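You operate a simulated robot arm through the tools that you are given. There is no shell and no other tool. Be economical: measure what you need, move in short steps, check, and stop when the job is done.

Carry out the task below with a simulated two-armed robot. There is one attempt and no reset: what you move stays moved.

TASK
On the gap between the rigs on the work table, fold the rag in half.

Only the result counts: the job must be done as asked and must still hold three seconds after the hand-in. Knocking over, shifting, dropping, spilling or breaking anything else fails it. Flat cloth is picked up by pressing the open fingertips on it (5 to 10 N) and closing them slowly along it; thin cloth reads only 2 to 8 mm in the jaws.

THE ROBOT
Two 7-joint arms with two-finger parallel grippers on one trunk, on a base that drives. Base frame: it is fixed to the floor where the robot stands at the start and does not move with it; the origin is under the middle of the robot, x ahead of it, y to its left, z up. Readings come in m, rad, newtons and seconds.
The left shoulder is at the start at [0.07, 0.134, 1.101], the right one opposite. With the tool pointing down near the work surface each hand reaches from about 0.1 to 0.64 m from the robot's upright axis, wherever it stands, measured 20 degrees to its own side. Places, roughly: gap between the rigs on the work table [0.6, 0.2, 0.8]. Payload 1.57 kg a hand.
The TCP of each hand is the grasp point between the finger pads, 0.03 m short of the fingertips. In the tool frame z runs along the fingers and y along their closing line. Largest opening 0.08 m; finger width 0.017, thickness 0.012; the body of the gripper, 0.04 by 0.082 m, starts 0.08 m behind the TCP.
Orientation is told as [roll, pitch, yaw] about the base's x, y, z axes, in that order, counted from this pose: with the fingers straight down and closing along the base's y, the tool's x points along the base's -x, its y along +y and its z along -z.

THE INTERFACE
- The arms move only by the tool apply_moves. It takes "left_motion", "right_motion" or both (then of equal length, played together; a hand with none holds still); each is a list of rows, each a list of 3 entries, a list of its own where there are three numbers: the shift along the tool's x, y, z in m, then the turn, a rotation vector about the tool's x, y, z in rad, then the finger opening in m, from 0 to 0.08. In form: [[[dx, dy, dz], [ax, ay, az], hand], ...]. A call has 1 to 8 rows; each row is the pose to reach, as a shift and turn from the pose commanded when the call began, along the tool's axes at that moment. Rows are played at 5 a second. More than 0.05 m and 0.15 rad between two rows, or a gripper value outside its range, and nothing of the call is played. A pose out of reach is approached as far as the arm can. The call stops where the force on the tool passes 40 N (or 10 N more than at its start, if that is more) or the arm is blocked; 0.2 s more then pass. The fingers move at their own pace (about 0.153 m/s each) and stop on an object; they squeeze with about 31 N. The grip force told is the motor's: it shows also when the fingers shut on nothing. Time passes only in rows, and 0.2 s behind the last, so rows that repeat a pose let the fingers close. The reply holds the time, the measured pose of the TCP, the force on the tool along the base axes, the opening and the grip force, in the units named above and with some noise, with the torque about the TCP (base axes, N m) and any sound that the robot's microphone picked up, and new pictures: "views" is both (left out), scene, wrist or none (wrist: the cameras of the hands that moved).
- Cameras (640 x 400 px; columns grow to the right, rows downward): "scene" is now at [0.1127, 0.047, 1.3118]; the picture's right is [0.59, -0.81, 0.00], its down [-0.61, -0.44, -0.66] and it looks along [0.54, 0.39, -0.75] (base axes); focal length 259 px, centre (320, 200). "left" rides on the left gripper at [0.072, 0.007, -0.122] in its tool frame; the picture's right is [-0.09, 1.00, 0.00], its down [-0.84, -0.08, -0.54] and it looks along [-0.54, -0.05, 0.84] (tool axes); focal length 238 px, centre (320, 200). "right" rides on the right gripper at [0.072, -0.007, -0.122] in its tool frame; the picture's right is [0.09, 1.00, 0.00], its down [-0.84, 0.08, -0.54] and it looks along [-0.54, 0.05, 0.84] (tool axes); focal length 238 px, centre (320, 200). There is no depth. A picture from a camera that has moved, and an enlarged one, comes with that camera's place and axes in the base frame and with its lens.
- move_column(by): slides the trunk up (or, below 0, down) by that many m; the arms and the scene camera ride with it, the base frame stays. It gives what a move gives, with no picture.
- drive_base(legs): drives the robot by 1 to 6 legs, each [ahead, left, turn to the left] in m, m and rad, along the robot's own axes; the way and the turn of a leg run together, so that a leg with both is an arc; at most 1.5 m and 3.142 rad a leg. The arms and the cameras ride along, it lands a little off, and it stops where it bumps. It gives what a move gives, and a new picture of the scene camera.
- aim_head(pan, tilt): turns the head with the scene camera to pan (to the left, within 1.501 rad either way) and tilt (down, from -0.506 to 1.204), counted from straight ahead of the robot. It gives what a move gives, and a new picture of the scene camera.
- close_up(camera, box): a new picture of the part [left, top, right, bottom] of that camera's present view, enlarged. The clock stands still meanwhile.
- close_job(): hands the job in; it is judged then, once.

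Work in short steps. Places have to be worked out from the pictures, the camera data and where the tool is seen: move nearer, look again, correct. Check each grasp and each placing, and mend what went wrong. You have 120 turns and 260 pictures in all, those below and enlarged ones among them. Open the grippers and draw the arms clear of the work before you hand the job in, unless the task says otherwise; then end with one line.

The tools are called after "Call:" by a JSON object that holds its "name" and its "arguments". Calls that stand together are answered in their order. apply_moves: Moves the arms, as the interface text tells. Its arguments: {"type":"object","properties":{"left_motion":{"type":"array","items":{"type":"array"}},"right_motion":{"type":"array","items":{"type":"array"}},"views":{"type":"string","enum":["both","scene","wrist","none"]}},"required":[]} The other tools are called the same way: move_column (by) slides the trunk up or down; drive_base (legs) drives the base; aim_head (pan, tilt) turns the head that bears the scene camera; close_up (camera, box) takes an enlarged picture of a part of a camera's view; close_job () hands the job in.

At the start:

```text
t: 0.0
left_ee_pos: [0.3522, 0.4106, 1.0378]
left_orientation: [0.004, -0.001, 0.001]
left_force: [0.4, 0.0, 0.4]
left_wrist_torque: [0.01, 0.01, 0.01]
left_finger_gap: 0.0799
left_grip_force: 0.1
right_ee_pos: [0.4346, 0.0169, 1.0577]
right_orientation: [-0.001, 0.0, 0.001]
right_force: [-0.3, 0.6, 0.5]
right_wrist_torque: [-0.02, -0.03, -0.01]
right_finger_gap: 0.0796
right_grip_force: 0.1
trunk travel left (down, up): [-0.675, 0.265]
robot x, y, heading: [-0.0025, -0.0009, -0.001]
head pan, tilt: [0.627, 0.85]
```

scene: 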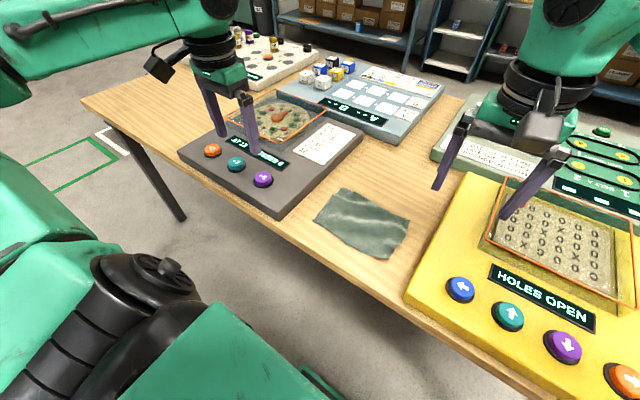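
right: 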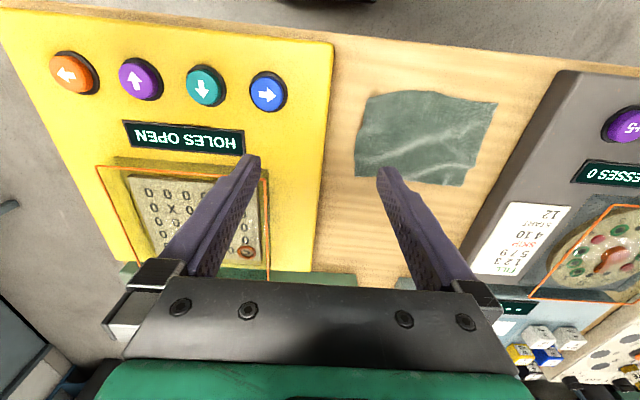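
left: 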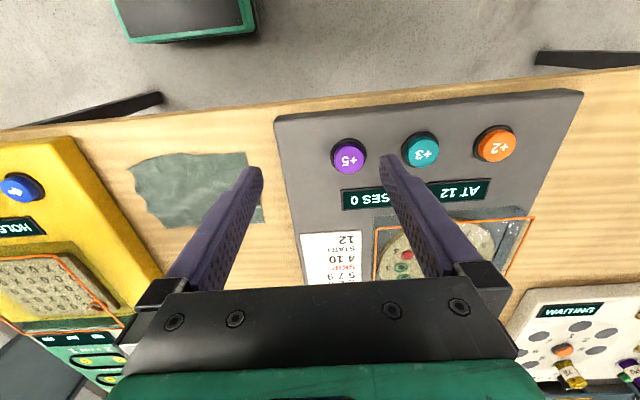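

The rag lies roughly at x 0.42–0.56, y 0.09–0.29. I'll look closer at it before moving.

Call:
{"name": "close_up", "arguments": {"camera": "scene", "box": [270, 150, 450, 290]}}

Call:
{"name": "close_up", "arguments": {"camera": "right", "box": [300, 60, 540, 210]}}

```text
2.86 times, centred on (360, 220) of scene
camera zoom: at [0.1127, 0.047, 1.3118], right [0.59, -0.81, 0.0], down [-0.61, -0.44, -0.66], along [0.54, 0.39, -0.75], focal length 739 px, centre (206, 143)
```

zoom: 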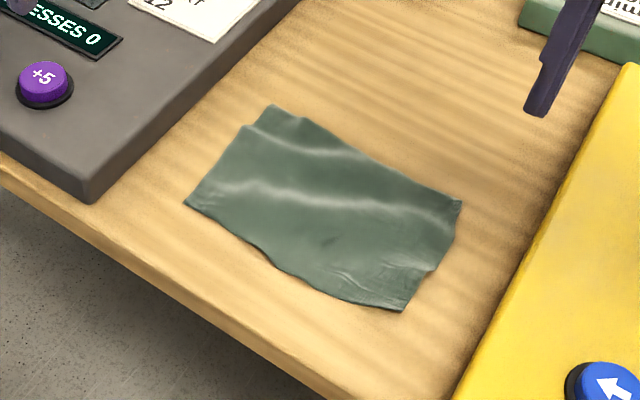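

```text
2.67 times, centred on (420, 135) of right
camera zoom: at [0.3634, 0.0102, 1.1798], right [-0.09, 1.0, 0.0], down [0.84, 0.08, 0.54], along [0.54, 0.05, -0.84], focal length 636 px, centre (53, 373)
```

zoom: 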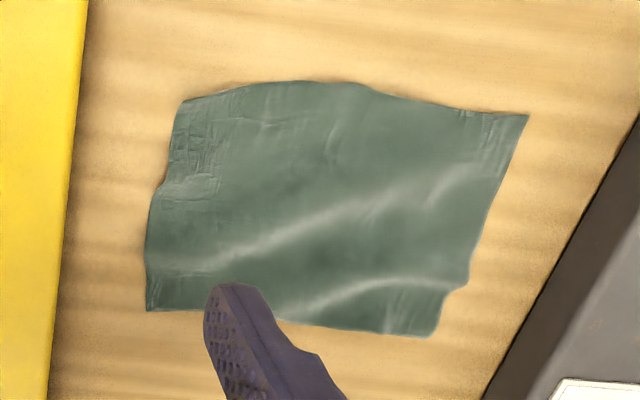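

The corners come out at about x 0.415–0.555, y 0.088–0.286, z≈0.80, with the two cameras agreeing. I'll fold the near long edge over the far one using both hands. First I bring both hands above the near corners, turning them so the fingers close along x with the cameras outward.

Call:
{"name": "apply_moves", "arguments": {"left_motion": [[[-0.01, -0.015, 0.013], [0, 0, 0.14], 0.08], [[-0.02, -0.03, 0.026], [0, 0, 0.28], 0.08], [[-0.03, -0.045, 0.039], [0, 0, 0.42], 0.08], [[-0.04, -0.06, 0.052], [0, 0, 0.56], 0.08], [[-0.05, -0.075, 0.065], [0, 0, 0.7], 0.08], [[-0.06, -0.09, 0.078], [0, 0, 0.84], 0.08], [[-0.07, -0.105, 0.091], [0, 0, 0.98], 0.08], [[-0.083, -0.12, 0.1], [0, 0, 1.12], 0.08]], "right_motion": [[[0, 0.01, 0.016], [0, 0, -0.14], 0.08], [[0, 0.02, 0.032], [0, 0, -0.28], 0.08], [[0, 0.03, 0.048], [0, 0, -0.42], 0.08], [[0, 0.04, 0.064], [0, 0, -0.56], 0.08], [[0, 0.05, 0.08], [0, 0, -0.7], 0.08], [[0, 0.06, 0.09], [0, 0, -0.84], 0.08], [[0, 0.07, 0.1], [0, 0, -0.98], 0.08], [[0, 0.08, 0.12], [0, 0, -1.12], 0.08]]}}

```text
t: 1.8
left_ee_pos: [0.4349, 0.2874, 0.9383]
left_orientation: [0.002, 0.004, -1.121]
left_force: [-0.1, 0.4, -0.1]
left_wrist_torque: [-0.01, -0.03, -0.01]
left_finger_gap: 0.0801
left_grip_force: 0.1
right_ee_pos: [0.4346, 0.0823, 0.9635]
right_orientation: [0.002, -0.001, 0.911]
right_force: [0.6, -0.1, 0.6]
right_wrist_torque: [0.03, -0.01, 0.01]
right_finger_gap: 0.08
right_grip_force: 0.1
right hand out of reach, approached as far as the arm can: row 7, 8
trunk travel left (down, up): [-0.675, 0.265]
robot x, y, heading: [-0.0049, -0.004, 0.005]
head pan, tilt: [0.627, 0.85]
camera scene: at [0.1136, 0.046, 1.3118], right [0.59, -0.81, 0.0], down [-0.61, -0.44, -0.66], along [0.53, 0.39, -0.75], focal length 259 px, centre (320, 200)
camera right: at [0.3968, 0.0205, 1.0855], right [-0.84, 0.54, 0.0], down [0.45, 0.71, 0.54], along [0.29, 0.46, -0.84], focal length 238 px, centre (320, 200)
camera left: at [0.4122, 0.3546, 1.058], right [0.94, 0.35, 0.0], down [0.29, -0.79, 0.54], along [0.19, -0.51, -0.84], focal length 238 px, centre (320, 200)
```

scene: 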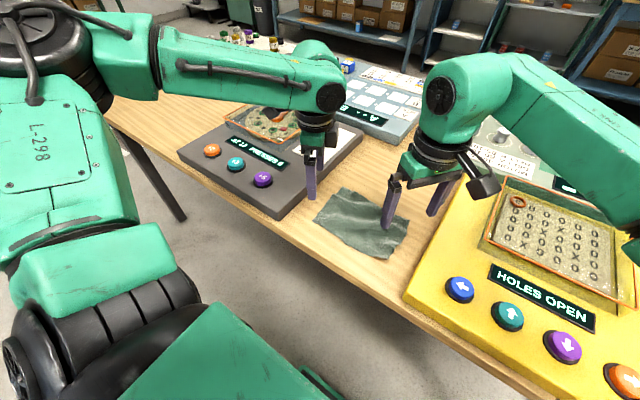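
right: 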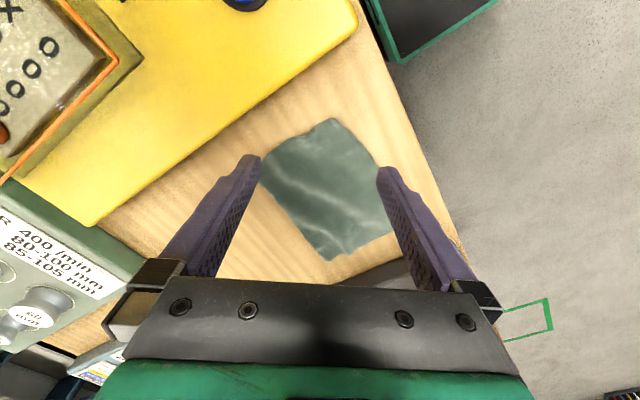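
left: 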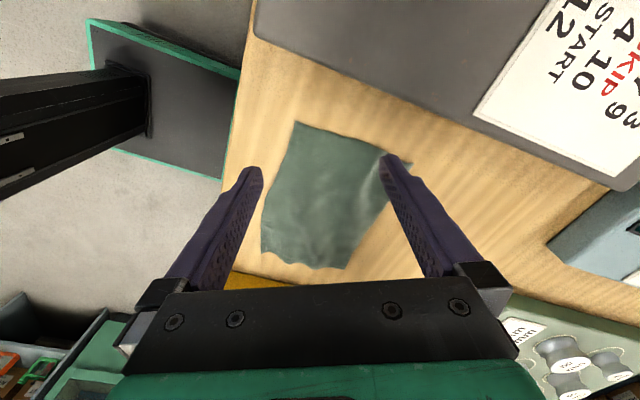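

The right wrist stops at about 0.9 rad of yaw, which is still fine for pinching across the edge. I'll take the left hand on to about -1.57 and lower both to z≈0.87 with smaller openings.

Call:
{"name": "apply_moves", "arguments": {"left_motion": [[[-0.007, -0.002, 0.017], [0, 0, 0.11], 0.06], [[-0.014, -0.004, 0.034], [0, 0, 0.22], 0.06], [[-0.021, -0.006, 0.051], [0, 0, 0.33], 0.06], [[-0.0287, -0.0083, 0.068], [0, 0, 0.44], 0.06]], "right_motion": [[[-0.008, 0.0035, 0.023], [0, 0, 0.05], 0.06], [[-0.015, 0.007, 0.046], [0, 0, 0.08], 0.06], [[-0.0225, 0.011, 0.07], [0, 0, 0.08], 0.06], [[-0.0304, 0.0142, 0.0935], [0, 0, 0.08], 0.06]]}}

```text
t: 2.8
left_ee_pos: [0.4419, 0.2601, 0.8679]
left_orientation: [-0.001, 0.002, -1.563]
left_force: [-0.9, 0.3, 0.3]
left_wrist_torque: [0.02, 0.01, 0.03]
left_finger_gap: 0.0602
left_grip_force: 0.1
right_ee_pos: [0.4429, 0.1159, 0.8704]
right_orientation: [0.0, 0.0, 0.832]
right_force: [0.1, -0.6, -0.3]
right_wrist_torque: [0.01, 0.01, 0.0]
right_finger_gap: 0.0603
right_grip_force: 0.1
trunk travel left (down, up): [-0.675, 0.265]
robot x, y, heading: [0.0032, 0.0016, -0.0]
head pan, tilt: [0.627, 0.85]
camera scene: at [0.1138, 0.0473, 1.3118], right [0.59, -0.81, 0.0], down [-0.61, -0.44, -0.66], along [0.53, 0.39, -0.75], focal length 259 px, centre (320, 200)
camera right: at [0.3996, 0.0578, 0.9918], right [-0.8, 0.6, 0.0], down [0.51, 0.67, 0.54], along [0.33, 0.43, -0.84], focal length 238 px, centre (320, 200)
camera left: at [0.4491, 0.3317, 0.989], right [1.0, -0.08, 0.0], down [-0.07, -0.84, 0.54], along [-0.04, -0.54, -0.84], focal length 238 px, centre (320, 200)
```

scene: 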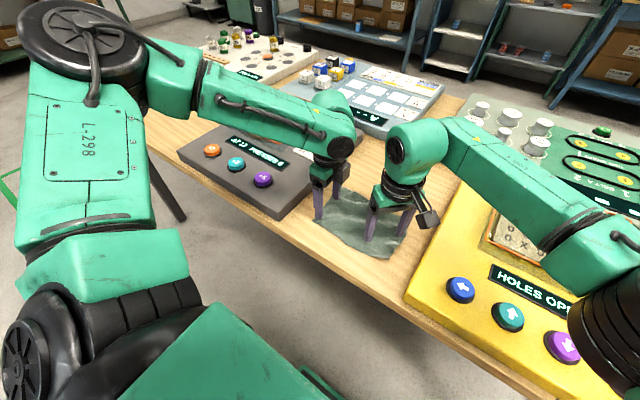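
right: 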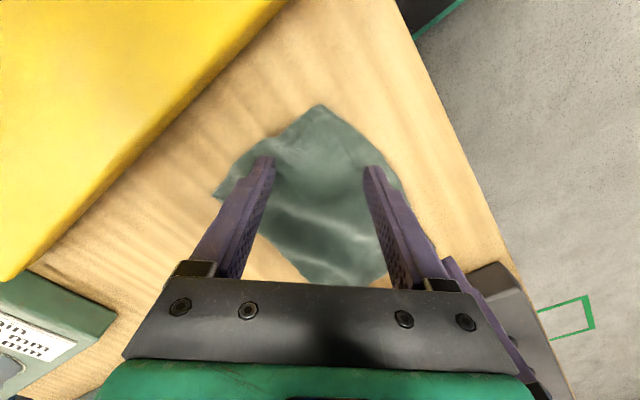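
left: 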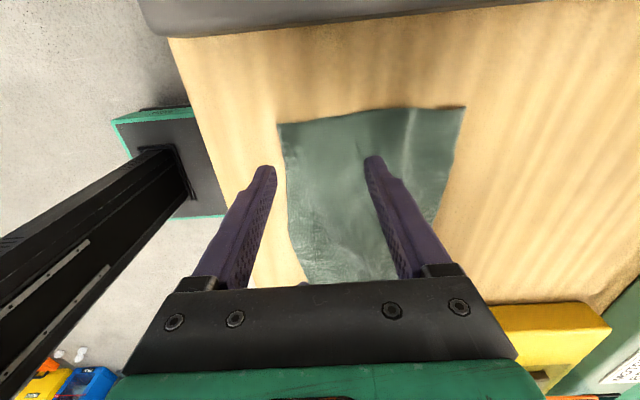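

The left near finger sits just off the edge with the far finger over the cloth, and the right hand straddles its corner area. I'll lower both to just above contact.

Call:
{"name": "apply_moves", "arguments": {"left_motion": [[[0, 0, 0.012], [0, 0, 0], 0.056], [[0, 0, 0.022], [0, 0, 0], 0.056], [[0, 0, 0.03], [0, 0, 0], 0.056], [[0, 0, 0.03], [0, 0, 0], 0.056]], "right_motion": [[[0, 0, 0.012], [0, 0, 0], 0.056], [[0, 0, 0.022], [0, 0, 0], 0.056], [[0, 0, 0.032], [0, 0, 0], 0.056], [[0, 0, 0.032], [0, 0, 0], 0.056]], "views": "wrist"}}

```text
t: 3.8
left_ee_pos: [0.441, 0.2594, 0.8392]
left_orientation: [0.001, 0.002, -1.561]
left_force: [-0.6, 0.0, 0.0]
left_wrist_torque: [0.01, 0.01, -0.01]
left_finger_gap: 0.0561
left_grip_force: 0.0
right_ee_pos: [0.4413, 0.1169, 0.8391]
right_orientation: [-0.001, -0.001, 0.831]
right_force: [0.2, 0.4, 0.1]
right_wrist_torque: [-0.02, 0.04, 0.03]
right_finger_gap: 0.0561
right_grip_force: 0.0
trunk travel left (down, up): [-0.675, 0.265]
robot x, y, heading: [0.0005, 0.0001, 0.003]
head pan, tilt: [0.627, 0.85]
camera right: at [0.3987, 0.0578, 0.9602], right [-0.8, 0.6, 0.0], down [0.51, 0.67, 0.54], along [0.33, 0.43, -0.84], focal length 238 px, centre (320, 200)
camera left: at [0.4485, 0.331, 0.9601], right [1.0, -0.08, 0.0], down [-0.07, -0.84, 0.54], along [-0.04, -0.54, -0.84], focal length 238 px, centre (320, 200)
```

right: 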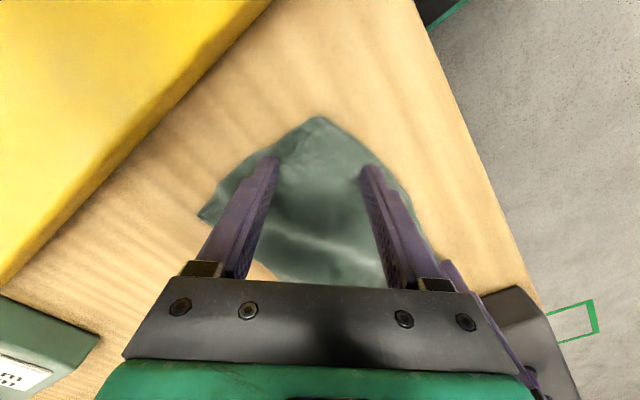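
left: 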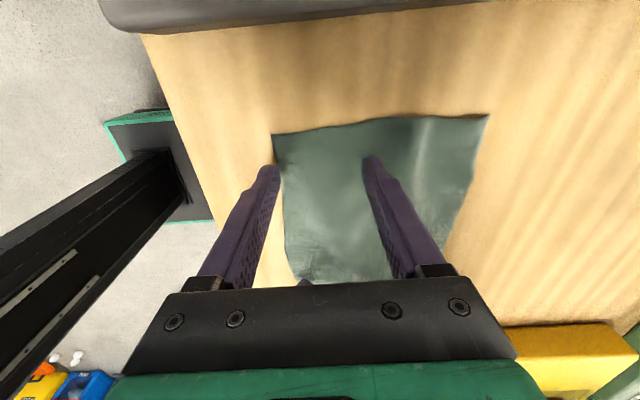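

Both are just above contact and well placed. I'll nudge each slightly toward its corner and press down in small steps.

Call:
{"name": "apply_moves", "arguments": {"left_motion": [[[0.006, 0, 0], [0, 0, 0], 0.05], [[0.006, 0, 0.004], [0, 0, 0], 0.05], [[0.006, 0, 0.007], [0, 0, 0], 0.05]], "right_motion": [[[0.01, -0.004, 0], [0, 0, 0], 0.05], [[0.01, -0.004, 0.004], [0, 0, 0], 0.05], [[0.01, -0.004, 0.007], [0, 0, 0], 0.05]], "views": "none"}}

```text
t: 4.6
left_ee_pos: [0.4411, 0.2655, 0.8328]
left_orientation: [0.001, 0.002, -1.561]
left_force: [0.5, -0.4, 0.0]
left_wrist_torque: [0.0, 0.0, -0.03]
left_finger_gap: 0.05
left_grip_force: 0.1
right_ee_pos: [0.4385, 0.1055, 0.8319]
right_orientation: [0.0, 0.0, 0.831]
right_force: [0.5, -0.2, 0.2]
right_wrist_torque: [0.02, 0.0, 0.0]
right_finger_gap: 0.05
right_grip_force: 0.0
trunk travel left (down, up): [-0.675, 0.265]
robot x, y, heading: [0.0024, 0.0029, -0.005]
head pan, tilt: [0.627, 0.85]
```

No contact yet, so I'll step down another 3 mm.

Call:
{"name": "apply_moves", "arguments": {"left_motion": [[[0, 0, 0.002], [0, 0, 0], 0.05], [[0, 0, 0.003], [0, 0, 0], 0.05]], "right_motion": [[[0, 0, 0.002], [0, 0, 0], 0.05], [[0, 0, 0.003], [0, 0, 0], 0.05]], "views": "none"}}

```text
t: 5.2
left_ee_pos: [0.4403, 0.2638, 0.833]
left_orientation: [0.004, 0.003, -1.561]
left_force: [0.9, -0.9, 0.2]
left_wrist_torque: [0.0, -0.01, 0.01]
left_finger_gap: 0.0503
left_grip_force: 0.0
right_ee_pos: [0.4391, 0.1056, 0.8312]
right_orientation: [0.001, -0.007, 0.829]
right_force: [5.7, -0.7, 26.6]
right_wrist_torque: [0.06, -0.09, 0.0]
right_finger_gap: 0.0497
right_grip_force: 0.1
trunk travel left (down, up): [-0.675, 0.265]
robot x, y, heading: [0.0007, -0.0006, 0.0]
head pan, tilt: [0.627, 0.85]
```

The right hand is pressing at 26.6 N, which is too much, and the left isn't touching yet. I'll ease the right up a little and lower the left.

Call:
{"name": "apply_moves", "arguments": {"left_motion": [[[0, 0, 0.0012], [0, 0, 0], 0.05], [[0, 0, 0.0012], [0, 0, 0], 0.05]], "right_motion": [[[0, 0, -0.0016], [0, 0, 0], 0.05], [[0, 0, -0.0016], [0, 0, 0], 0.05]], "views": "none"}}

```text
t: 5.8
left_ee_pos: [0.4387, 0.265, 0.8308]
left_orientation: [0.007, 0.002, -1.562]
left_force: [0.2, 2.8, 14.1]
left_wrist_torque: [0.05, 0.35, -0.06]
left_finger_gap: 0.0498
left_grip_force: 0.1
right_ee_pos: [0.4358, 0.1051, 0.8318]
right_orientation: [0.0, -0.004, 0.829]
right_force: [4.8, 1.9, 17.5]
right_wrist_torque: [0.17, -0.02, -0.03]
right_finger_gap: 0.0497
right_grip_force: 0.2
trunk travel left (down, up): [-0.675, 0.265]
robot x, y, heading: [0.0027, 0.0009, -0.002]
head pan, tilt: [0.627, 0.85]
```

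The stiffness is about 6 N/mm. I'll ease both hands to about 8 N and close slowly.

Call:
{"name": "apply_moves", "arguments": {"left_motion": [[[0, 0, -0.0009], [0, 0, 0], 0.05], [[0, 0, -0.0009], [0, 0, 0], 0.042], [[0, 0, -0.0009], [0, 0, 0], 0.034], [[0, 0, -0.0009], [0, 0, 0], 0.026], [[0, 0, -0.0009], [0, 0, 0], 0.018], [[0, 0, -0.0009], [0, 0, 0], 0.01], [[0, 0, -0.0009], [0, 0, 0], 0.0], [[0, 0, -0.0009], [0, 0, 0], 0.0]], "right_motion": [[[0, 0, -0.0015], [0, 0, 0], 0.05], [[0, 0, -0.0015], [0, 0, 0], 0.042], [[0, 0, -0.0015], [0, 0, 0], 0.034], [[0, 0, -0.0015], [0, 0, 0], 0.026], [[0, 0, -0.0015], [0, 0, 0], 0.018], [[0, 0, -0.0015], [0, 0, 0], 0.01], [[0, 0, -0.0015], [0, 0, 0], 0.0], [[0, 0, -0.0015], [0, 0, 0], 0.0]]}}

```text
t: 7.6
left_ee_pos: [0.4378, 0.2648, 0.8317]
left_orientation: [0.005, 0.002, -1.561]
left_force: [-2.3, -1.1, 18.3]
left_wrist_torque: [-0.01, 0.15, -0.03]
left_finger_gap: 0.0094
left_grip_force: 28.1
right_ee_pos: [0.4368, 0.105, 0.8334]
right_orientation: [-0.001, -0.003, 0.831]
right_force: [-1.1, -0.5, 0.6]
right_wrist_torque: [0.0, 0.04, -0.01]
right_finger_gap: 0.0025
right_grip_force: 24.4
trunk travel left (down, up): [-0.675, 0.265]
robot x, y, heading: [0.0012, -0.0018, 0.0]
head pan, tilt: [0.627, 0.85]
camera scene: at [0.1093, 0.0451, 1.3123], right [0.59, -0.81, 0.0], down [-0.61, -0.44, -0.66], along [0.54, 0.39, -0.75], focal length 259 px, centre (320, 200)
camera right: at [0.3935, 0.0461, 0.9543], right [-0.8, 0.6, 0.0], down [0.51, 0.67, 0.54], along [0.33, 0.43, -0.84], focal length 238 px, centre (320, 200)
camera left: at [0.4454, 0.3352, 0.9521], right [1.0, -0.08, 0.0], down [-0.07, -0.84, 0.54], along [-0.04, -0.54, -0.84], focal length 238 px, centre (320, 200)
```

scene: 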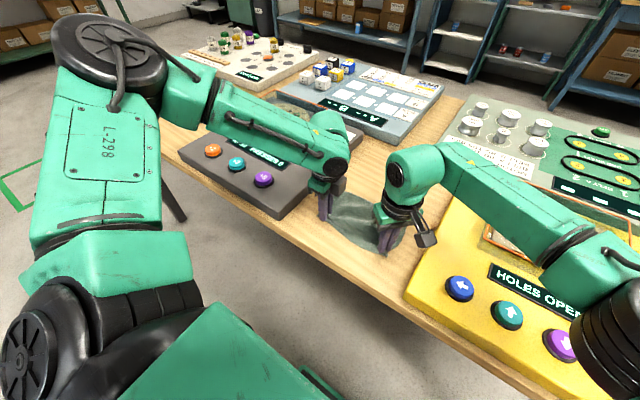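
right: 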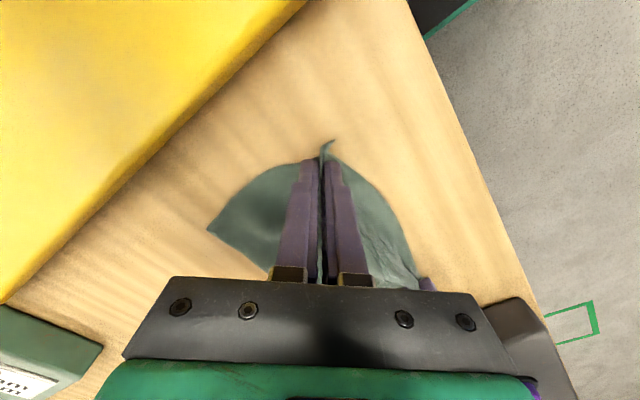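
left: 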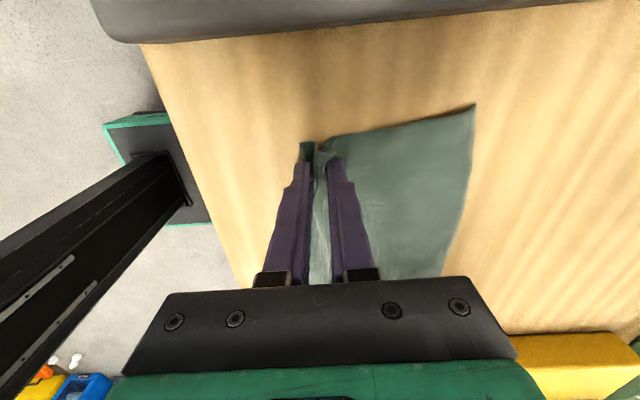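

Both hands hold cloth: 9 mm in the left jaws, 2.5 mm in the right. I'll lift a little and check the grips.

Call:
{"name": "apply_moves", "arguments": {"left_motion": [[[0, 0, -0.01], [0, 0, 0], 0.0], [[0, 0, -0.02], [0, 0, 0], 0.0], [[0, 0, -0.03], [0, 0, 0], 0.0], [[0, 0, -0.04], [0, 0, 0], 0.0]], "right_motion": [[[0, 0, -0.01], [0, 0, 0], 0.0], [[0, 0, -0.02], [0, 0, 0], 0.0], [[0, 0, -0.03], [0, 0, 0], 0.0], [[0, 0, -0.04], [0, 0, 0], 0.0]]}}

Call:
{"name": "close_up", "arguments": {"camera": "scene", "box": [270, 150, 450, 290]}}

```text
t: 8.6
left_ee_pos: [0.4406, 0.2669, 0.8696]
left_orientation: [0.003, 0.002, -1.56]
left_force: [-0.2, -0.8, -0.3]
left_wrist_torque: [0.01, -0.03, 0.03]
left_finger_gap: 0.009
left_grip_force: 27.7
right_ee_pos: [0.4379, 0.1045, 0.8727]
right_orientation: [0.0, -0.002, 0.832]
right_force: [-0.9, 0.0, 0.3]
right_wrist_torque: [0.01, 0.01, 0.0]
right_finger_gap: 0.0026
right_grip_force: 24.3
trunk travel left (down, up): [-0.675, 0.265]
robot x, y, heading: [-0.0034, -0.0013, 0.004]
head pan, tilt: [0.627, 0.85]
camera scene: at [0.1123, 0.0468, 1.3119], right [0.59, -0.81, 0.0], down [-0.61, -0.44, -0.66], along [0.54, 0.39, -0.75], focal length 259 px, centre (320, 200)
camera right: at [0.3955, 0.0472, 0.9933], right [-0.8, 0.6, 0.0], down [0.51, 0.67, 0.54], along [0.33, 0.43, -0.84], focal length 238 px, centre (320, 200)
camera left: at [0.4481, 0.3378, 0.9902], right [1.0, -0.08, 0.0], down [-0.07, -0.84, 0.54], along [-0.04, -0.54, -0.84], focal length 238 px, centre (320, 200)
```

scene: 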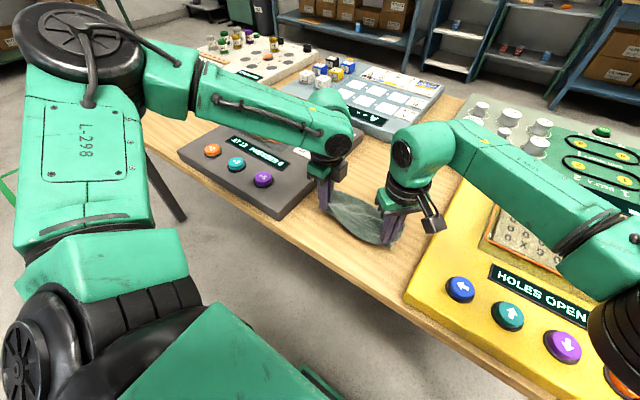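
right: 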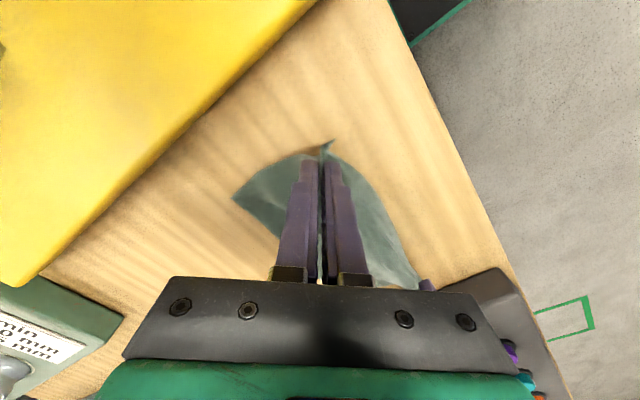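
left: 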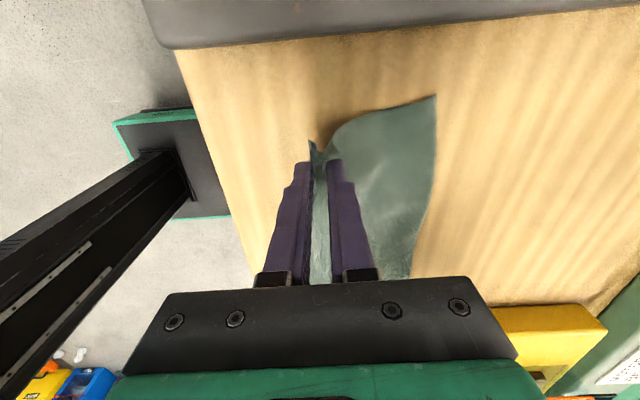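

```text
2.86 times, centred on (360, 220) of scene
camera zoom: at [0.1123, 0.0468, 1.3119], right [0.59, -0.81, 0.0], down [-0.61, -0.44, -0.66], along [0.54, 0.39, -0.75], focal length 739 px, centre (206, 143)
```

zoom: 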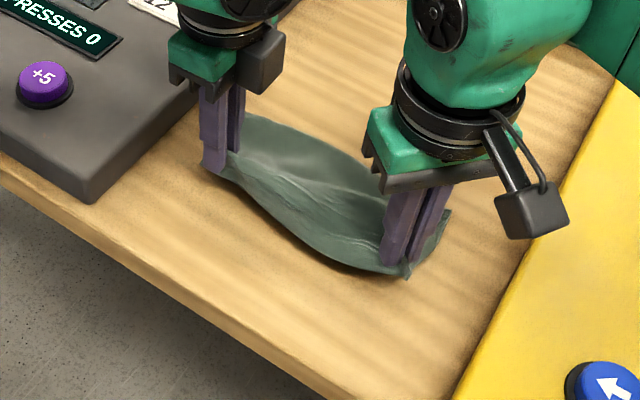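

The near edge is lifted cleanly at both ends. Now I carry it over toward the far edge in a low arc.

Call:
{"name": "apply_moves", "arguments": {"left_motion": [[[0, 0.02, -0.008], [0, 0, 0], 0.0], [[0, 0.045, -0.012], [0, 0, 0], 0.0], [[0, 0.07, -0.008], [0, 0, 0], 0.0], [[0, 0.09, 0.005], [0, 0, 0], 0.0], [[0, 0.09, 0.01], [0, 0, 0], 0.0]], "right_motion": [[[-0.0135, -0.0148, -0.008], [0, 0, 0], 0.0], [[-0.0303, -0.0333, -0.012], [0, 0, 0], 0.0], [[-0.0472, -0.0517, -0.008], [0, 0, 0], 0.0], [[-0.0607, -0.0665, 0.005], [0, 0, 0], 0.0], [[-0.0607, -0.0665, 0.01], [0, 0, 0], 0.0]]}}

Call:
{"name": "close_up", "arguments": {"camera": "scene", "box": [290, 140, 450, 265]}}

```text
t: 9.8
left_ee_pos: [0.5283, 0.2646, 0.8586]
left_orientation: [0.0, -0.003, -1.563]
left_force: [-9.6, -22.5, -0.9]
left_wrist_torque: [-0.49, 0.18, -0.12]
left_finger_gap: 0.0027
left_grip_force: 23.6
right_ee_pos: [0.4573, 0.0881, 0.8614]
right_orientation: [0.003, -0.007, 0.831]
right_force: [9.0, 21.7, 0.9]
right_wrist_torque: [0.69, -0.31, 0.0]
right_finger_gap: 0.0027
right_grip_force: 23.9
right hand out of reach, approached as far as the arm can: row 1, 2, 3, 4, 5
trunk travel left (down, up): [-0.675, 0.265]
robot x, y, heading: [0.0001, -0.0024, 0.002]
head pan, tilt: [0.627, 0.85]
camera scene: at [0.1123, 0.0469, 1.3119], right [0.59, -0.81, 0.0], down [-0.61, -0.44, -0.66], along [0.54, 0.39, -0.75], focal length 259 px, centre (320, 200)
camera right: at [0.4146, 0.0289, 0.9827], right [-0.8, 0.6, 0.0], down [0.51, 0.67, 0.55], along [0.33, 0.44, -0.84], focal length 238 px, centre (320, 200)
camera left: at [0.5362, 0.3368, 0.9795], right [1.0, -0.08, 0.0], down [-0.07, -0.84, 0.54], along [-0.05, -0.54, -0.84], focal length 238 px, centre (320, 200)
```

scene: 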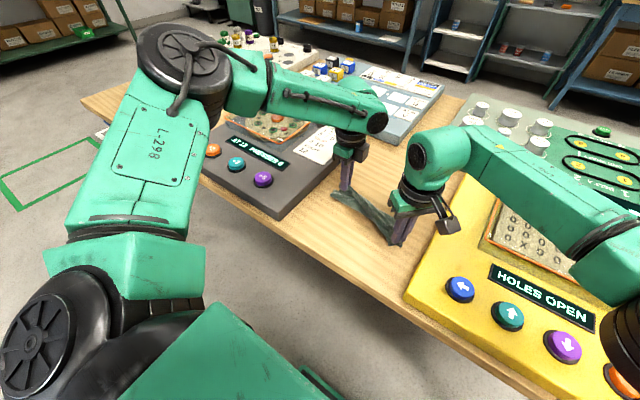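
right: 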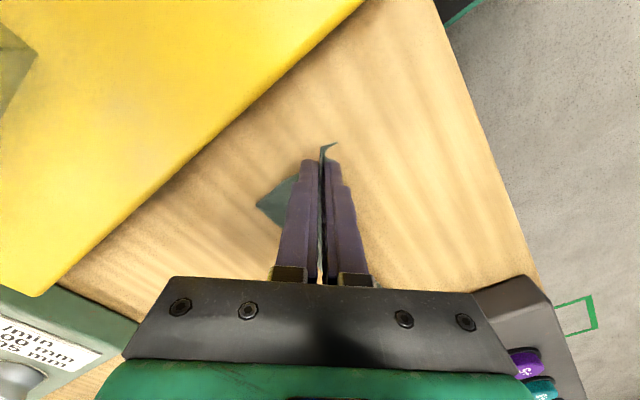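
left: 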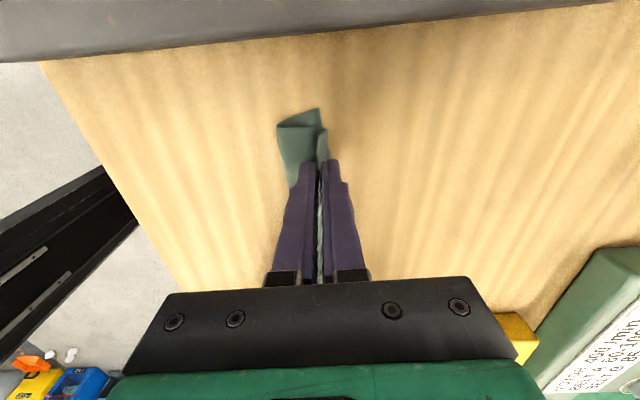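

```text
3.20 times, centred on (370, 202) of scene
camera zoom: at [0.1123, 0.0469, 1.3119], right [0.59, -0.81, 0.0], down [-0.61, -0.44, -0.66], along [0.54, 0.39, -0.75], focal length 828 px, centre (160, 192)
```

zoom: 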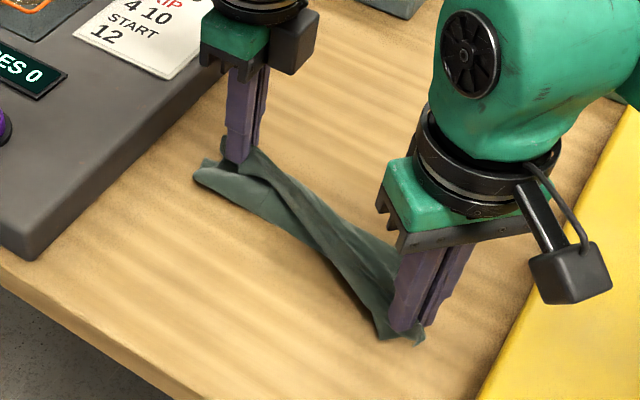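

The right arm hit its limit and lagged, so the cloth is stretched between the hands. I'll bring the right hand to match the left while reducing its yaw.

Call:
{"name": "apply_moves", "arguments": {"right_motion": [[[-0.01, -0.005, 0], [0, 0, 0.12], 0.0], [[-0.025, -0.015, 0], [0, 0, 0.24], 0.0], [[-0.042, -0.028, 0], [0, 0, 0.36], 0.0], [[-0.0598, -0.0403, 0], [0, 0, 0.42], 0.0], [[-0.0598, -0.0403, 0], [0, 0, 0.42], 0.0]], "left_motion": [[[0, 0, 0], [0, 0, 0], 0.0], [[0, 0, 0], [0, 0, 0], 0.0], [[0, 0, 0], [0, 0, 0], 0.0], [[0, 0, 0], [0, 0, 0], 0.0], [[0, 0, 0], [0, 0, 0], 0.0]]}}

Call:
{"name": "close_up", "arguments": {"camera": "scene", "box": [290, 140, 450, 265]}}

```text
t: 11.0
left_ee_pos: [0.5279, 0.2664, 0.8591]
left_orientation: [0.001, 0.003, -1.561]
left_force: [0.3, -0.6, -0.4]
left_wrist_torque: [0.01, -0.04, -0.02]
left_finger_gap: 0.0027
left_grip_force: 23.9
right_ee_pos: [0.5094, 0.0999, 0.8608]
right_orientation: [0.0, 0.001, 0.409]
right_force: [0.0, 0.2, 0.2]
right_wrist_torque: [0.01, 0.0, 0.02]
right_finger_gap: 0.0026
right_grip_force: 23.9
right hand out of reach, approached as far as the arm can: row 4, 5
trunk travel left (down, up): [-0.675, 0.265]
robot x, y, heading: [-0.0002, 0.0046, 0.001]
head pan, tilt: [0.627, 0.85]
camera scene: at [0.1128, 0.0469, 1.3118], right [0.59, -0.81, 0.0], down [-0.61, -0.44, -0.66], along [0.54, 0.39, -0.75], focal length 259 px, centre (320, 200)
camera right: at [0.4462, 0.0657, 0.9816], right [-0.48, 0.88, 0.0], down [0.74, 0.4, 0.54], along [0.47, 0.26, -0.84], focal length 238 px, centre (320, 200)
camera left: at [0.5366, 0.339, 0.9801], right [1.0, -0.08, 0.0], down [-0.07, -0.84, 0.54], along [-0.04, -0.54, -0.84], focal length 238 px, centre (320, 200)
```

scene: 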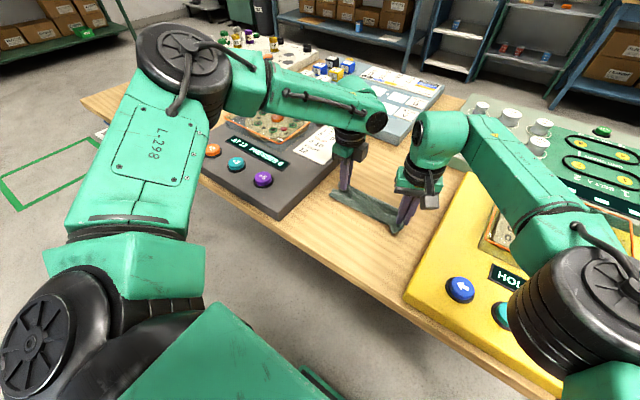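
right: 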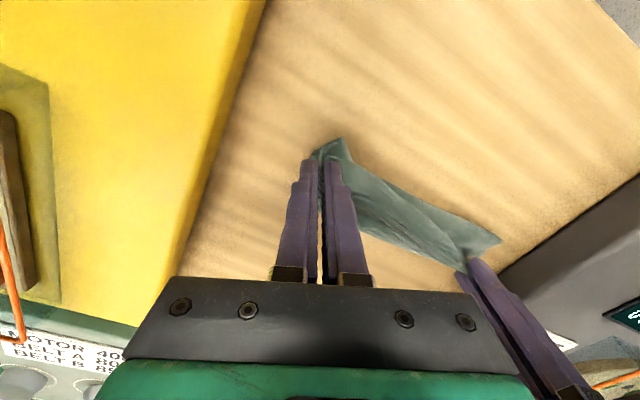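
left: 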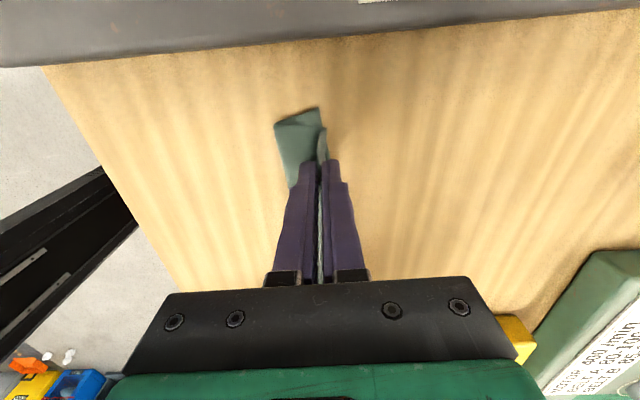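

```text
3.20 times, centred on (370, 202) of scene
camera zoom: at [0.1128, 0.0469, 1.3118], right [0.59, -0.81, 0.0], down [-0.61, -0.44, -0.66], along [0.54, 0.39, -0.75], focal length 828 px, centre (160, 192)
```

zoom: 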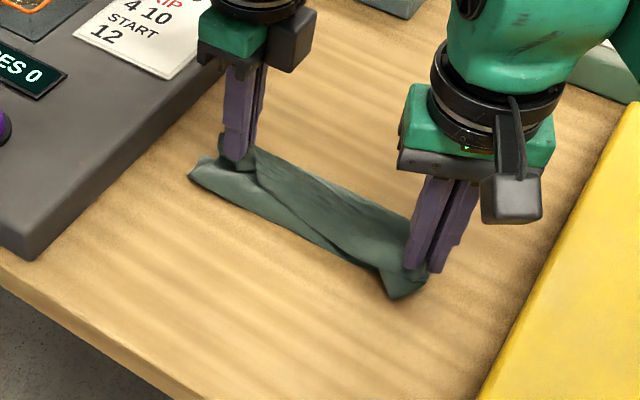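

The right hand caught up, but no cloth is visible beyond the fingers, so the stretch seems to have dragged the whole rag along. Both hands still hold its near edge. I'll lift it to hang freely and look at its state.

Call:
{"name": "apply_moves", "arguments": {"left_motion": [[[0, 0, -0.03], [0, 0, 0], 0.0], [[0, -0.009, -0.06], [0, 0, 0], 0.0], [[0, -0.018, -0.09], [0, 0, 0], 0.0], [[0, -0.018, -0.125], [0, 0, 0], 0.0], [[0, -0.018, -0.125], [0, 0, 0], 0.0]], "right_motion": [[[0, 0, -0.03], [0, 0, 0], 0.0], [[0, 0, -0.06], [0, 0, 0], 0.0], [[0, 0, -0.09], [0, 0, 0], 0.0], [[0, 0, -0.125], [0, 0, 0], 0.0], [[0, 0, -0.125], [0, 0, 0], 0.0]]}}

Call:
{"name": "close_up", "arguments": {"camera": "scene", "box": [290, 120, 466, 257]}}

```text
t: 12.2
left_ee_pos: [0.5123, 0.2669, 0.9856]
left_orientation: [-0.001, 0.002, -1.561]
left_force: [0.2, -1.2, 0.0]
left_wrist_torque: [0.01, 0.03, 0.01]
left_finger_gap: 0.0026
left_grip_force: 24.2
right_ee_pos: [0.5033, 0.098, 0.9798]
right_orientation: [-0.003, 0.017, 0.428]
right_force: [-0.5, 0.1, -0.2]
right_wrist_torque: [0.05, 0.04, 0.08]
right_finger_gap: 0.0026
right_grip_force: 24.2
right hand out of reach, approached as far as the arm can: row 4, 5
trunk travel left (down, up): [-0.675, 0.265]
robot x, y, heading: [-0.0005, 0.002, -0.001]
head pan, tilt: [0.627, 0.85]
camera scene: at [0.1135, 0.0472, 1.3117], right [0.59, -0.81, 0.0], down [-0.61, -0.44, -0.66], along [0.53, 0.39, -0.75], focal length 259 px, centre (320, 200)
camera right: at [0.4422, 0.0632, 1.1023], right [-0.5, 0.87, 0.0], down [0.74, 0.42, 0.53], along [0.46, 0.26, -0.85], focal length 238 px, centre (320, 200)
camera left: at [0.5201, 0.3388, 1.1055], right [1.0, -0.08, 0.0], down [-0.07, -0.84, 0.54], along [-0.04, -0.54, -0.84], focal length 238 px, centre (320, 200)
```

scene: 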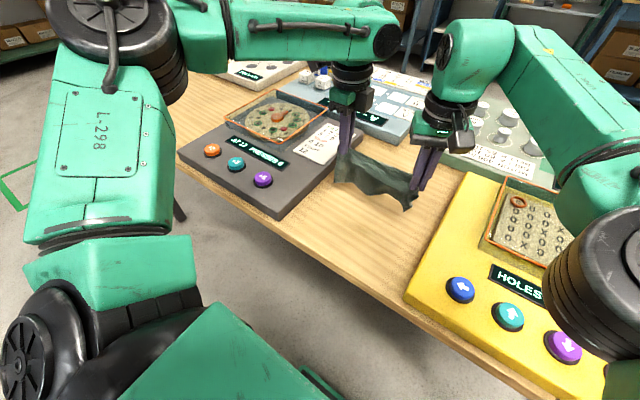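
right: 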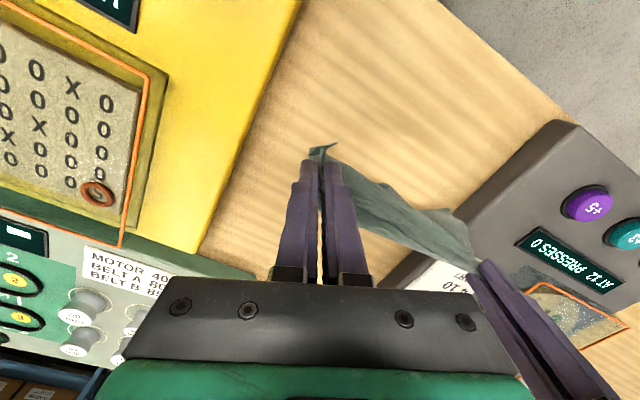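
left: 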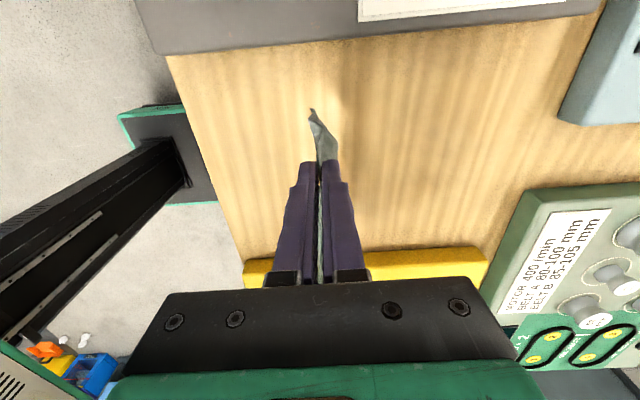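

```text
2.92 times, centred on (378, 188) of scene
camera zoom: at [0.1135, 0.0472, 1.3117], right [0.59, -0.81, 0.0], down [-0.61, -0.44, -0.66], along [0.53, 0.39, -0.75], focal length 756 px, centre (151, 234)
```

zoom: 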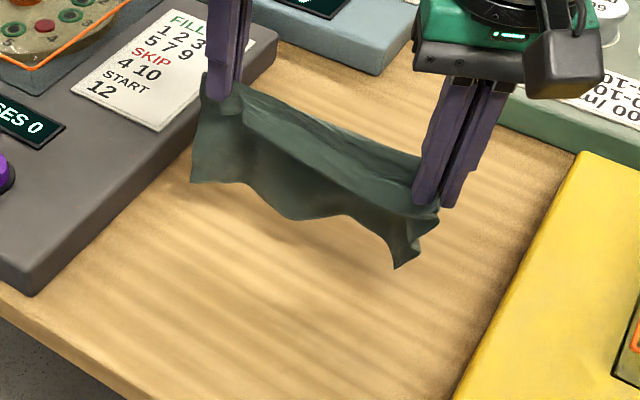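

The rag hangs freely from both hands and the yaw limit only affects the right arm's reach. I'll raise the trunk a bit, then drive the base 0.1 m left so that the right arm can work over the gap.

Call:
{"name": "move_column", "arguments": {"by": 0.05}}

Call:
{"name": "drive_base", "arguments": {"legs": [[0, 0.1, 0]]}}

```text
t: 13.1
left_ee_pos: [0.5131, 0.2666, 1.035]
left_orientation: [0.0, 0.001, -1.56]
left_force: [0.0, -1.1, -0.5]
left_wrist_torque: [0.02, 0.01, 0.0]
left_finger_gap: 0.0025
left_grip_force: 24.4
right_ee_pos: [0.5022, 0.0983, 1.0294]
right_orientation: [-0.002, 0.016, 0.427]
right_force: [-0.5, 0.4, -0.3]
right_wrist_torque: [0.05, 0.0, 0.05]
right_finger_gap: 0.003
right_grip_force: 24.7
trunk travel left (down, up): [-0.725, 0.215]
robot x, y, heading: [0.0011, -0.0016, -0.001]
head pan, tilt: [0.627, 0.85]
```

```text
t: 14.3
left_ee_pos: [0.5129, 0.3634, 1.0346]
left_orientation: [0.002, 0.001, -1.559]
left_force: [0.9, -1.5, 0.5]
left_wrist_torque: [-0.01, -0.02, 0.0]
left_finger_gap: 0.003
left_grip_force: 24.1
right_ee_pos: [0.5018, 0.194, 1.0289]
right_orientation: [-0.001, 0.015, 0.427]
right_force: [0.3, 1.6, 1.1]
right_wrist_torque: [0.06, -0.01, 0.05]
right_finger_gap: 0.0025
right_grip_force: 24.0
trunk travel left (down, up): [-0.725, 0.215]
robot x, y, heading: [0.0014, 0.0965, 0.001]
head pan, tilt: [0.627, 0.85]
camera scene: at [0.1127, 0.1425, 1.3619], right [0.59, -0.81, 0.0], down [-0.61, -0.44, -0.66], along [0.54, 0.39, -0.75], focal length 259 px, centre (320, 200)
```

scene: 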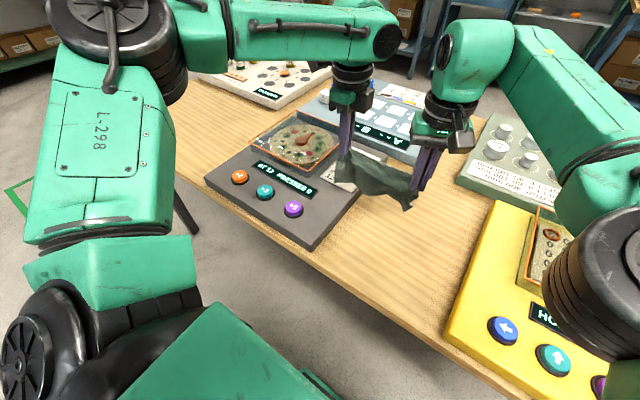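

The drive worked. I'll bring both hands back over the gap, keeping their spacing.

Call:
{"name": "apply_moves", "arguments": {"left_motion": [[[-0.023, -0.003, 0], [0, 0, 0], 0.0], [[-0.046, -0.006, 0], [0, 0, 0], 0.0], [[-0.07, -0.01, 0], [0, 0, 0], 0.0], [[-0.093, -0.013, 0], [0, 0, 0], 0.0], [[-0.093, -0.013, 0], [0, 0, 0], 0.0]], "right_motion": [[[0.0104, -0.0217, 0], [0, 0, 0], 0.0], [[0.0208, -0.0433, 0], [0, 0, 0], 0.0], [[0.0312, -0.065, 0], [0, 0, 0], 0.0], [[0.0416, -0.0866, 0.006], [0, 0, 0], 0.0], [[0.0416, -0.0866, 0.006], [0, 0, 0], 0.0]], "views": "none"}}

Call:
{"name": "aim_head", "arguments": {"pan": 0.2, "tilt": 0.9}}

Call:
{"name": "close_up", "arguments": {"camera": "scene", "box": [220, 80, 420, 240]}}

```text
t: 15.5
left_ee_pos: [0.5008, 0.2708, 1.0344]
left_orientation: [0.001, 0.0, -1.56]
left_force: [-0.2, -1.3, -0.8]
left_wrist_torque: [0.01, 0.02, 0.01]
left_finger_gap: 0.003
left_grip_force: 24.4
right_ee_pos: [0.4993, 0.0998, 1.0246]
right_orientation: [-0.003, 0.015, 0.427]
right_force: [0.4, 1.4, 0.3]
right_wrist_torque: [0.02, -0.01, 0.02]
right_finger_gap: 0.0026
right_grip_force: 23.9
trunk travel left (down, up): [-0.725, 0.215]
robot x, y, heading: [-0.0001, 0.0973, -0.004]
head pan, tilt: [0.627, 0.85]
```

```text
t: 16.3
left_ee_pos: [0.5008, 0.269, 1.0353]
left_orientation: [0.002, 0.001, -1.56]
left_force: [-0.1, -1.0, -0.6]
left_wrist_torque: [-0.02, -0.02, 0.02]
left_finger_gap: 0.0027
left_grip_force: 23.9
right_ee_pos: [0.5011, 0.0998, 1.0251]
right_orientation: [-0.002, 0.016, 0.427]
right_force: [0.3, 1.8, 0.2]
right_wrist_torque: [0.06, -0.02, 0.04]
right_finger_gap: 0.0023
right_grip_force: 23.6
trunk travel left (down, up): [-0.725, 0.215]
robot x, y, heading: [0.0001, 0.0977, -0.0]
head pan, tilt: [0.201, 0.901]
camera scene: at [0.1233, 0.113, 1.3579], right [0.2, -0.98, 0.0], down [-0.77, -0.16, -0.62], along [0.61, 0.12, -0.78], focal length 259 px, centre (320, 200)
```

scene: 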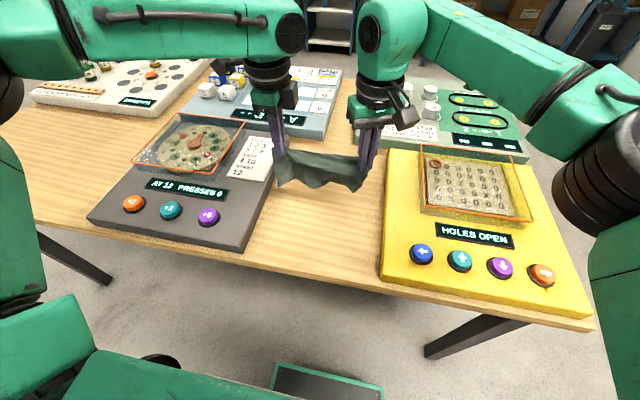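

```text
2.50 times, centred on (320, 160) of scene
camera zoom: at [0.1233, 0.113, 1.3579], right [0.2, -0.98, 0.0], down [-0.77, -0.16, -0.62], along [0.61, 0.12, -0.78], focal length 647 px, centre (320, 300)
```

zoom: 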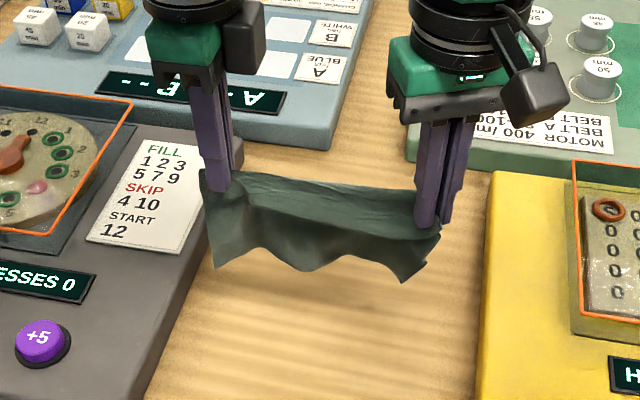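

The cloth hangs with a fold line along the top. I'll check its profile from the wrist cameras.

Call:
{"name": "close_up", "arguments": {"camera": "left", "box": [240, 60, 400, 200]}}

Call:
{"name": "close_up", "arguments": {"camera": "right", "box": [270, 100, 520, 290]}}

```text
2.86 times, centred on (320, 130) of left
camera zoom: at [0.5078, 0.341, 1.1553], right [1.0, -0.08, 0.0], down [-0.07, -0.84, 0.54], along [-0.04, -0.54, -0.84], focal length 681 px, centre (320, 400)
```

zoom: 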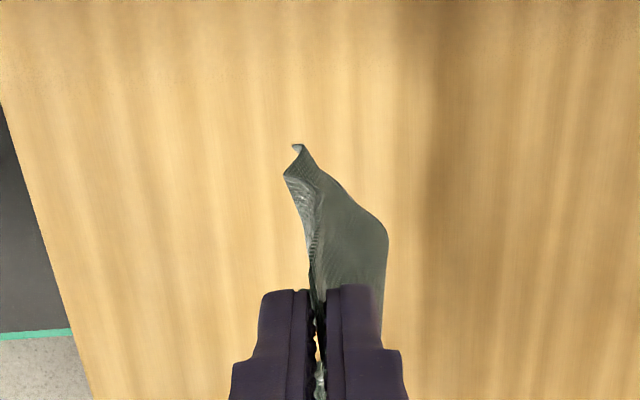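

```text
2.11 times, centred on (395, 195) of right
camera zoom: at [0.4394, 0.0646, 1.1468], right [-0.5, 0.87, 0.0], down [0.74, 0.42, 0.53], along [0.46, 0.26, -0.85], focal length 502 px, centre (162, 210)
```

zoom: 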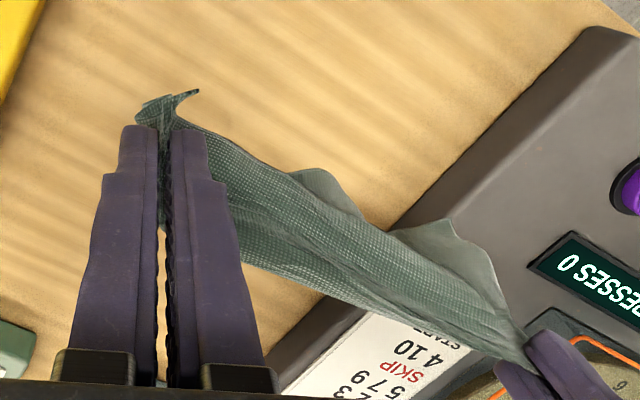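

The cloth hangs about 0.11 m below the fingertips. I'll lower it so its bottom edge just touches the table around x≈0.53.

Call:
{"name": "apply_moves", "arguments": {"left_motion": [[[0, 0.01, 0.02], [0, 0, 0], 0.0], [[0, 0.02, 0.04], [0, 0, 0], 0.0], [[0, 0.029, 0.06], [0, 0, 0], 0.0], [[0, 0.029, 0.085], [0, 0, 0], 0.0], [[0, 0.029, 0.085], [0, 0, 0], 0.0]], "right_motion": [[[-0.009, -0.004, 0.018], [0, 0, 0], 0.0], [[-0.018, -0.008, 0.036], [0, 0, 0], 0.0], [[-0.0268, -0.0122, 0.054], [0, 0, 0], 0.0], [[-0.0268, -0.0122, 0.075], [0, 0, 0], 0.0], [[-0.0268, -0.0122, 0.075], [0, 0, 0], 0.0]], "views": "none"}}

Call:
{"name": "close_up", "arguments": {"camera": "scene", "box": [220, 80, 420, 240]}}

```text
t: 17.5
left_ee_pos: [0.5288, 0.2713, 0.9523]
left_orientation: [0.002, 0.0, -1.56]
left_force: [-0.4, -3.1, -0.3]
left_wrist_torque: [-0.07, -0.03, 0.01]
left_finger_gap: 0.0025
left_grip_force: 23.5
right_ee_pos: [0.5277, 0.0997, 0.9488]
right_orientation: [-0.001, 0.016, 0.427]
right_force: [-0.1, 2.1, -0.6]
right_wrist_torque: [0.06, 0.03, 0.09]
right_finger_gap: 0.0025
right_grip_force: 23.8
trunk travel left (down, up): [-0.725, 0.215]
robot x, y, heading: [0.0019, 0.0995, 0.001]
head pan, tilt: [0.201, 0.901]
```

```text
2.50 times, centred on (320, 160) of scene
camera zoom: at [0.1228, 0.1132, 1.358], right [0.2, -0.98, 0.0], down [-0.77, -0.16, -0.62], along [0.61, 0.12, -0.78], focal length 647 px, centre (320, 300)
```

zoom: 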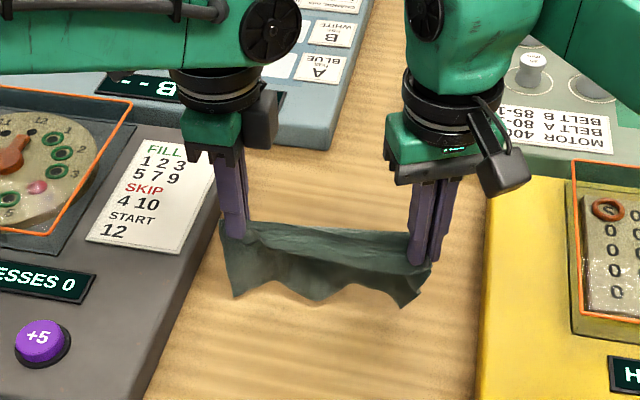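

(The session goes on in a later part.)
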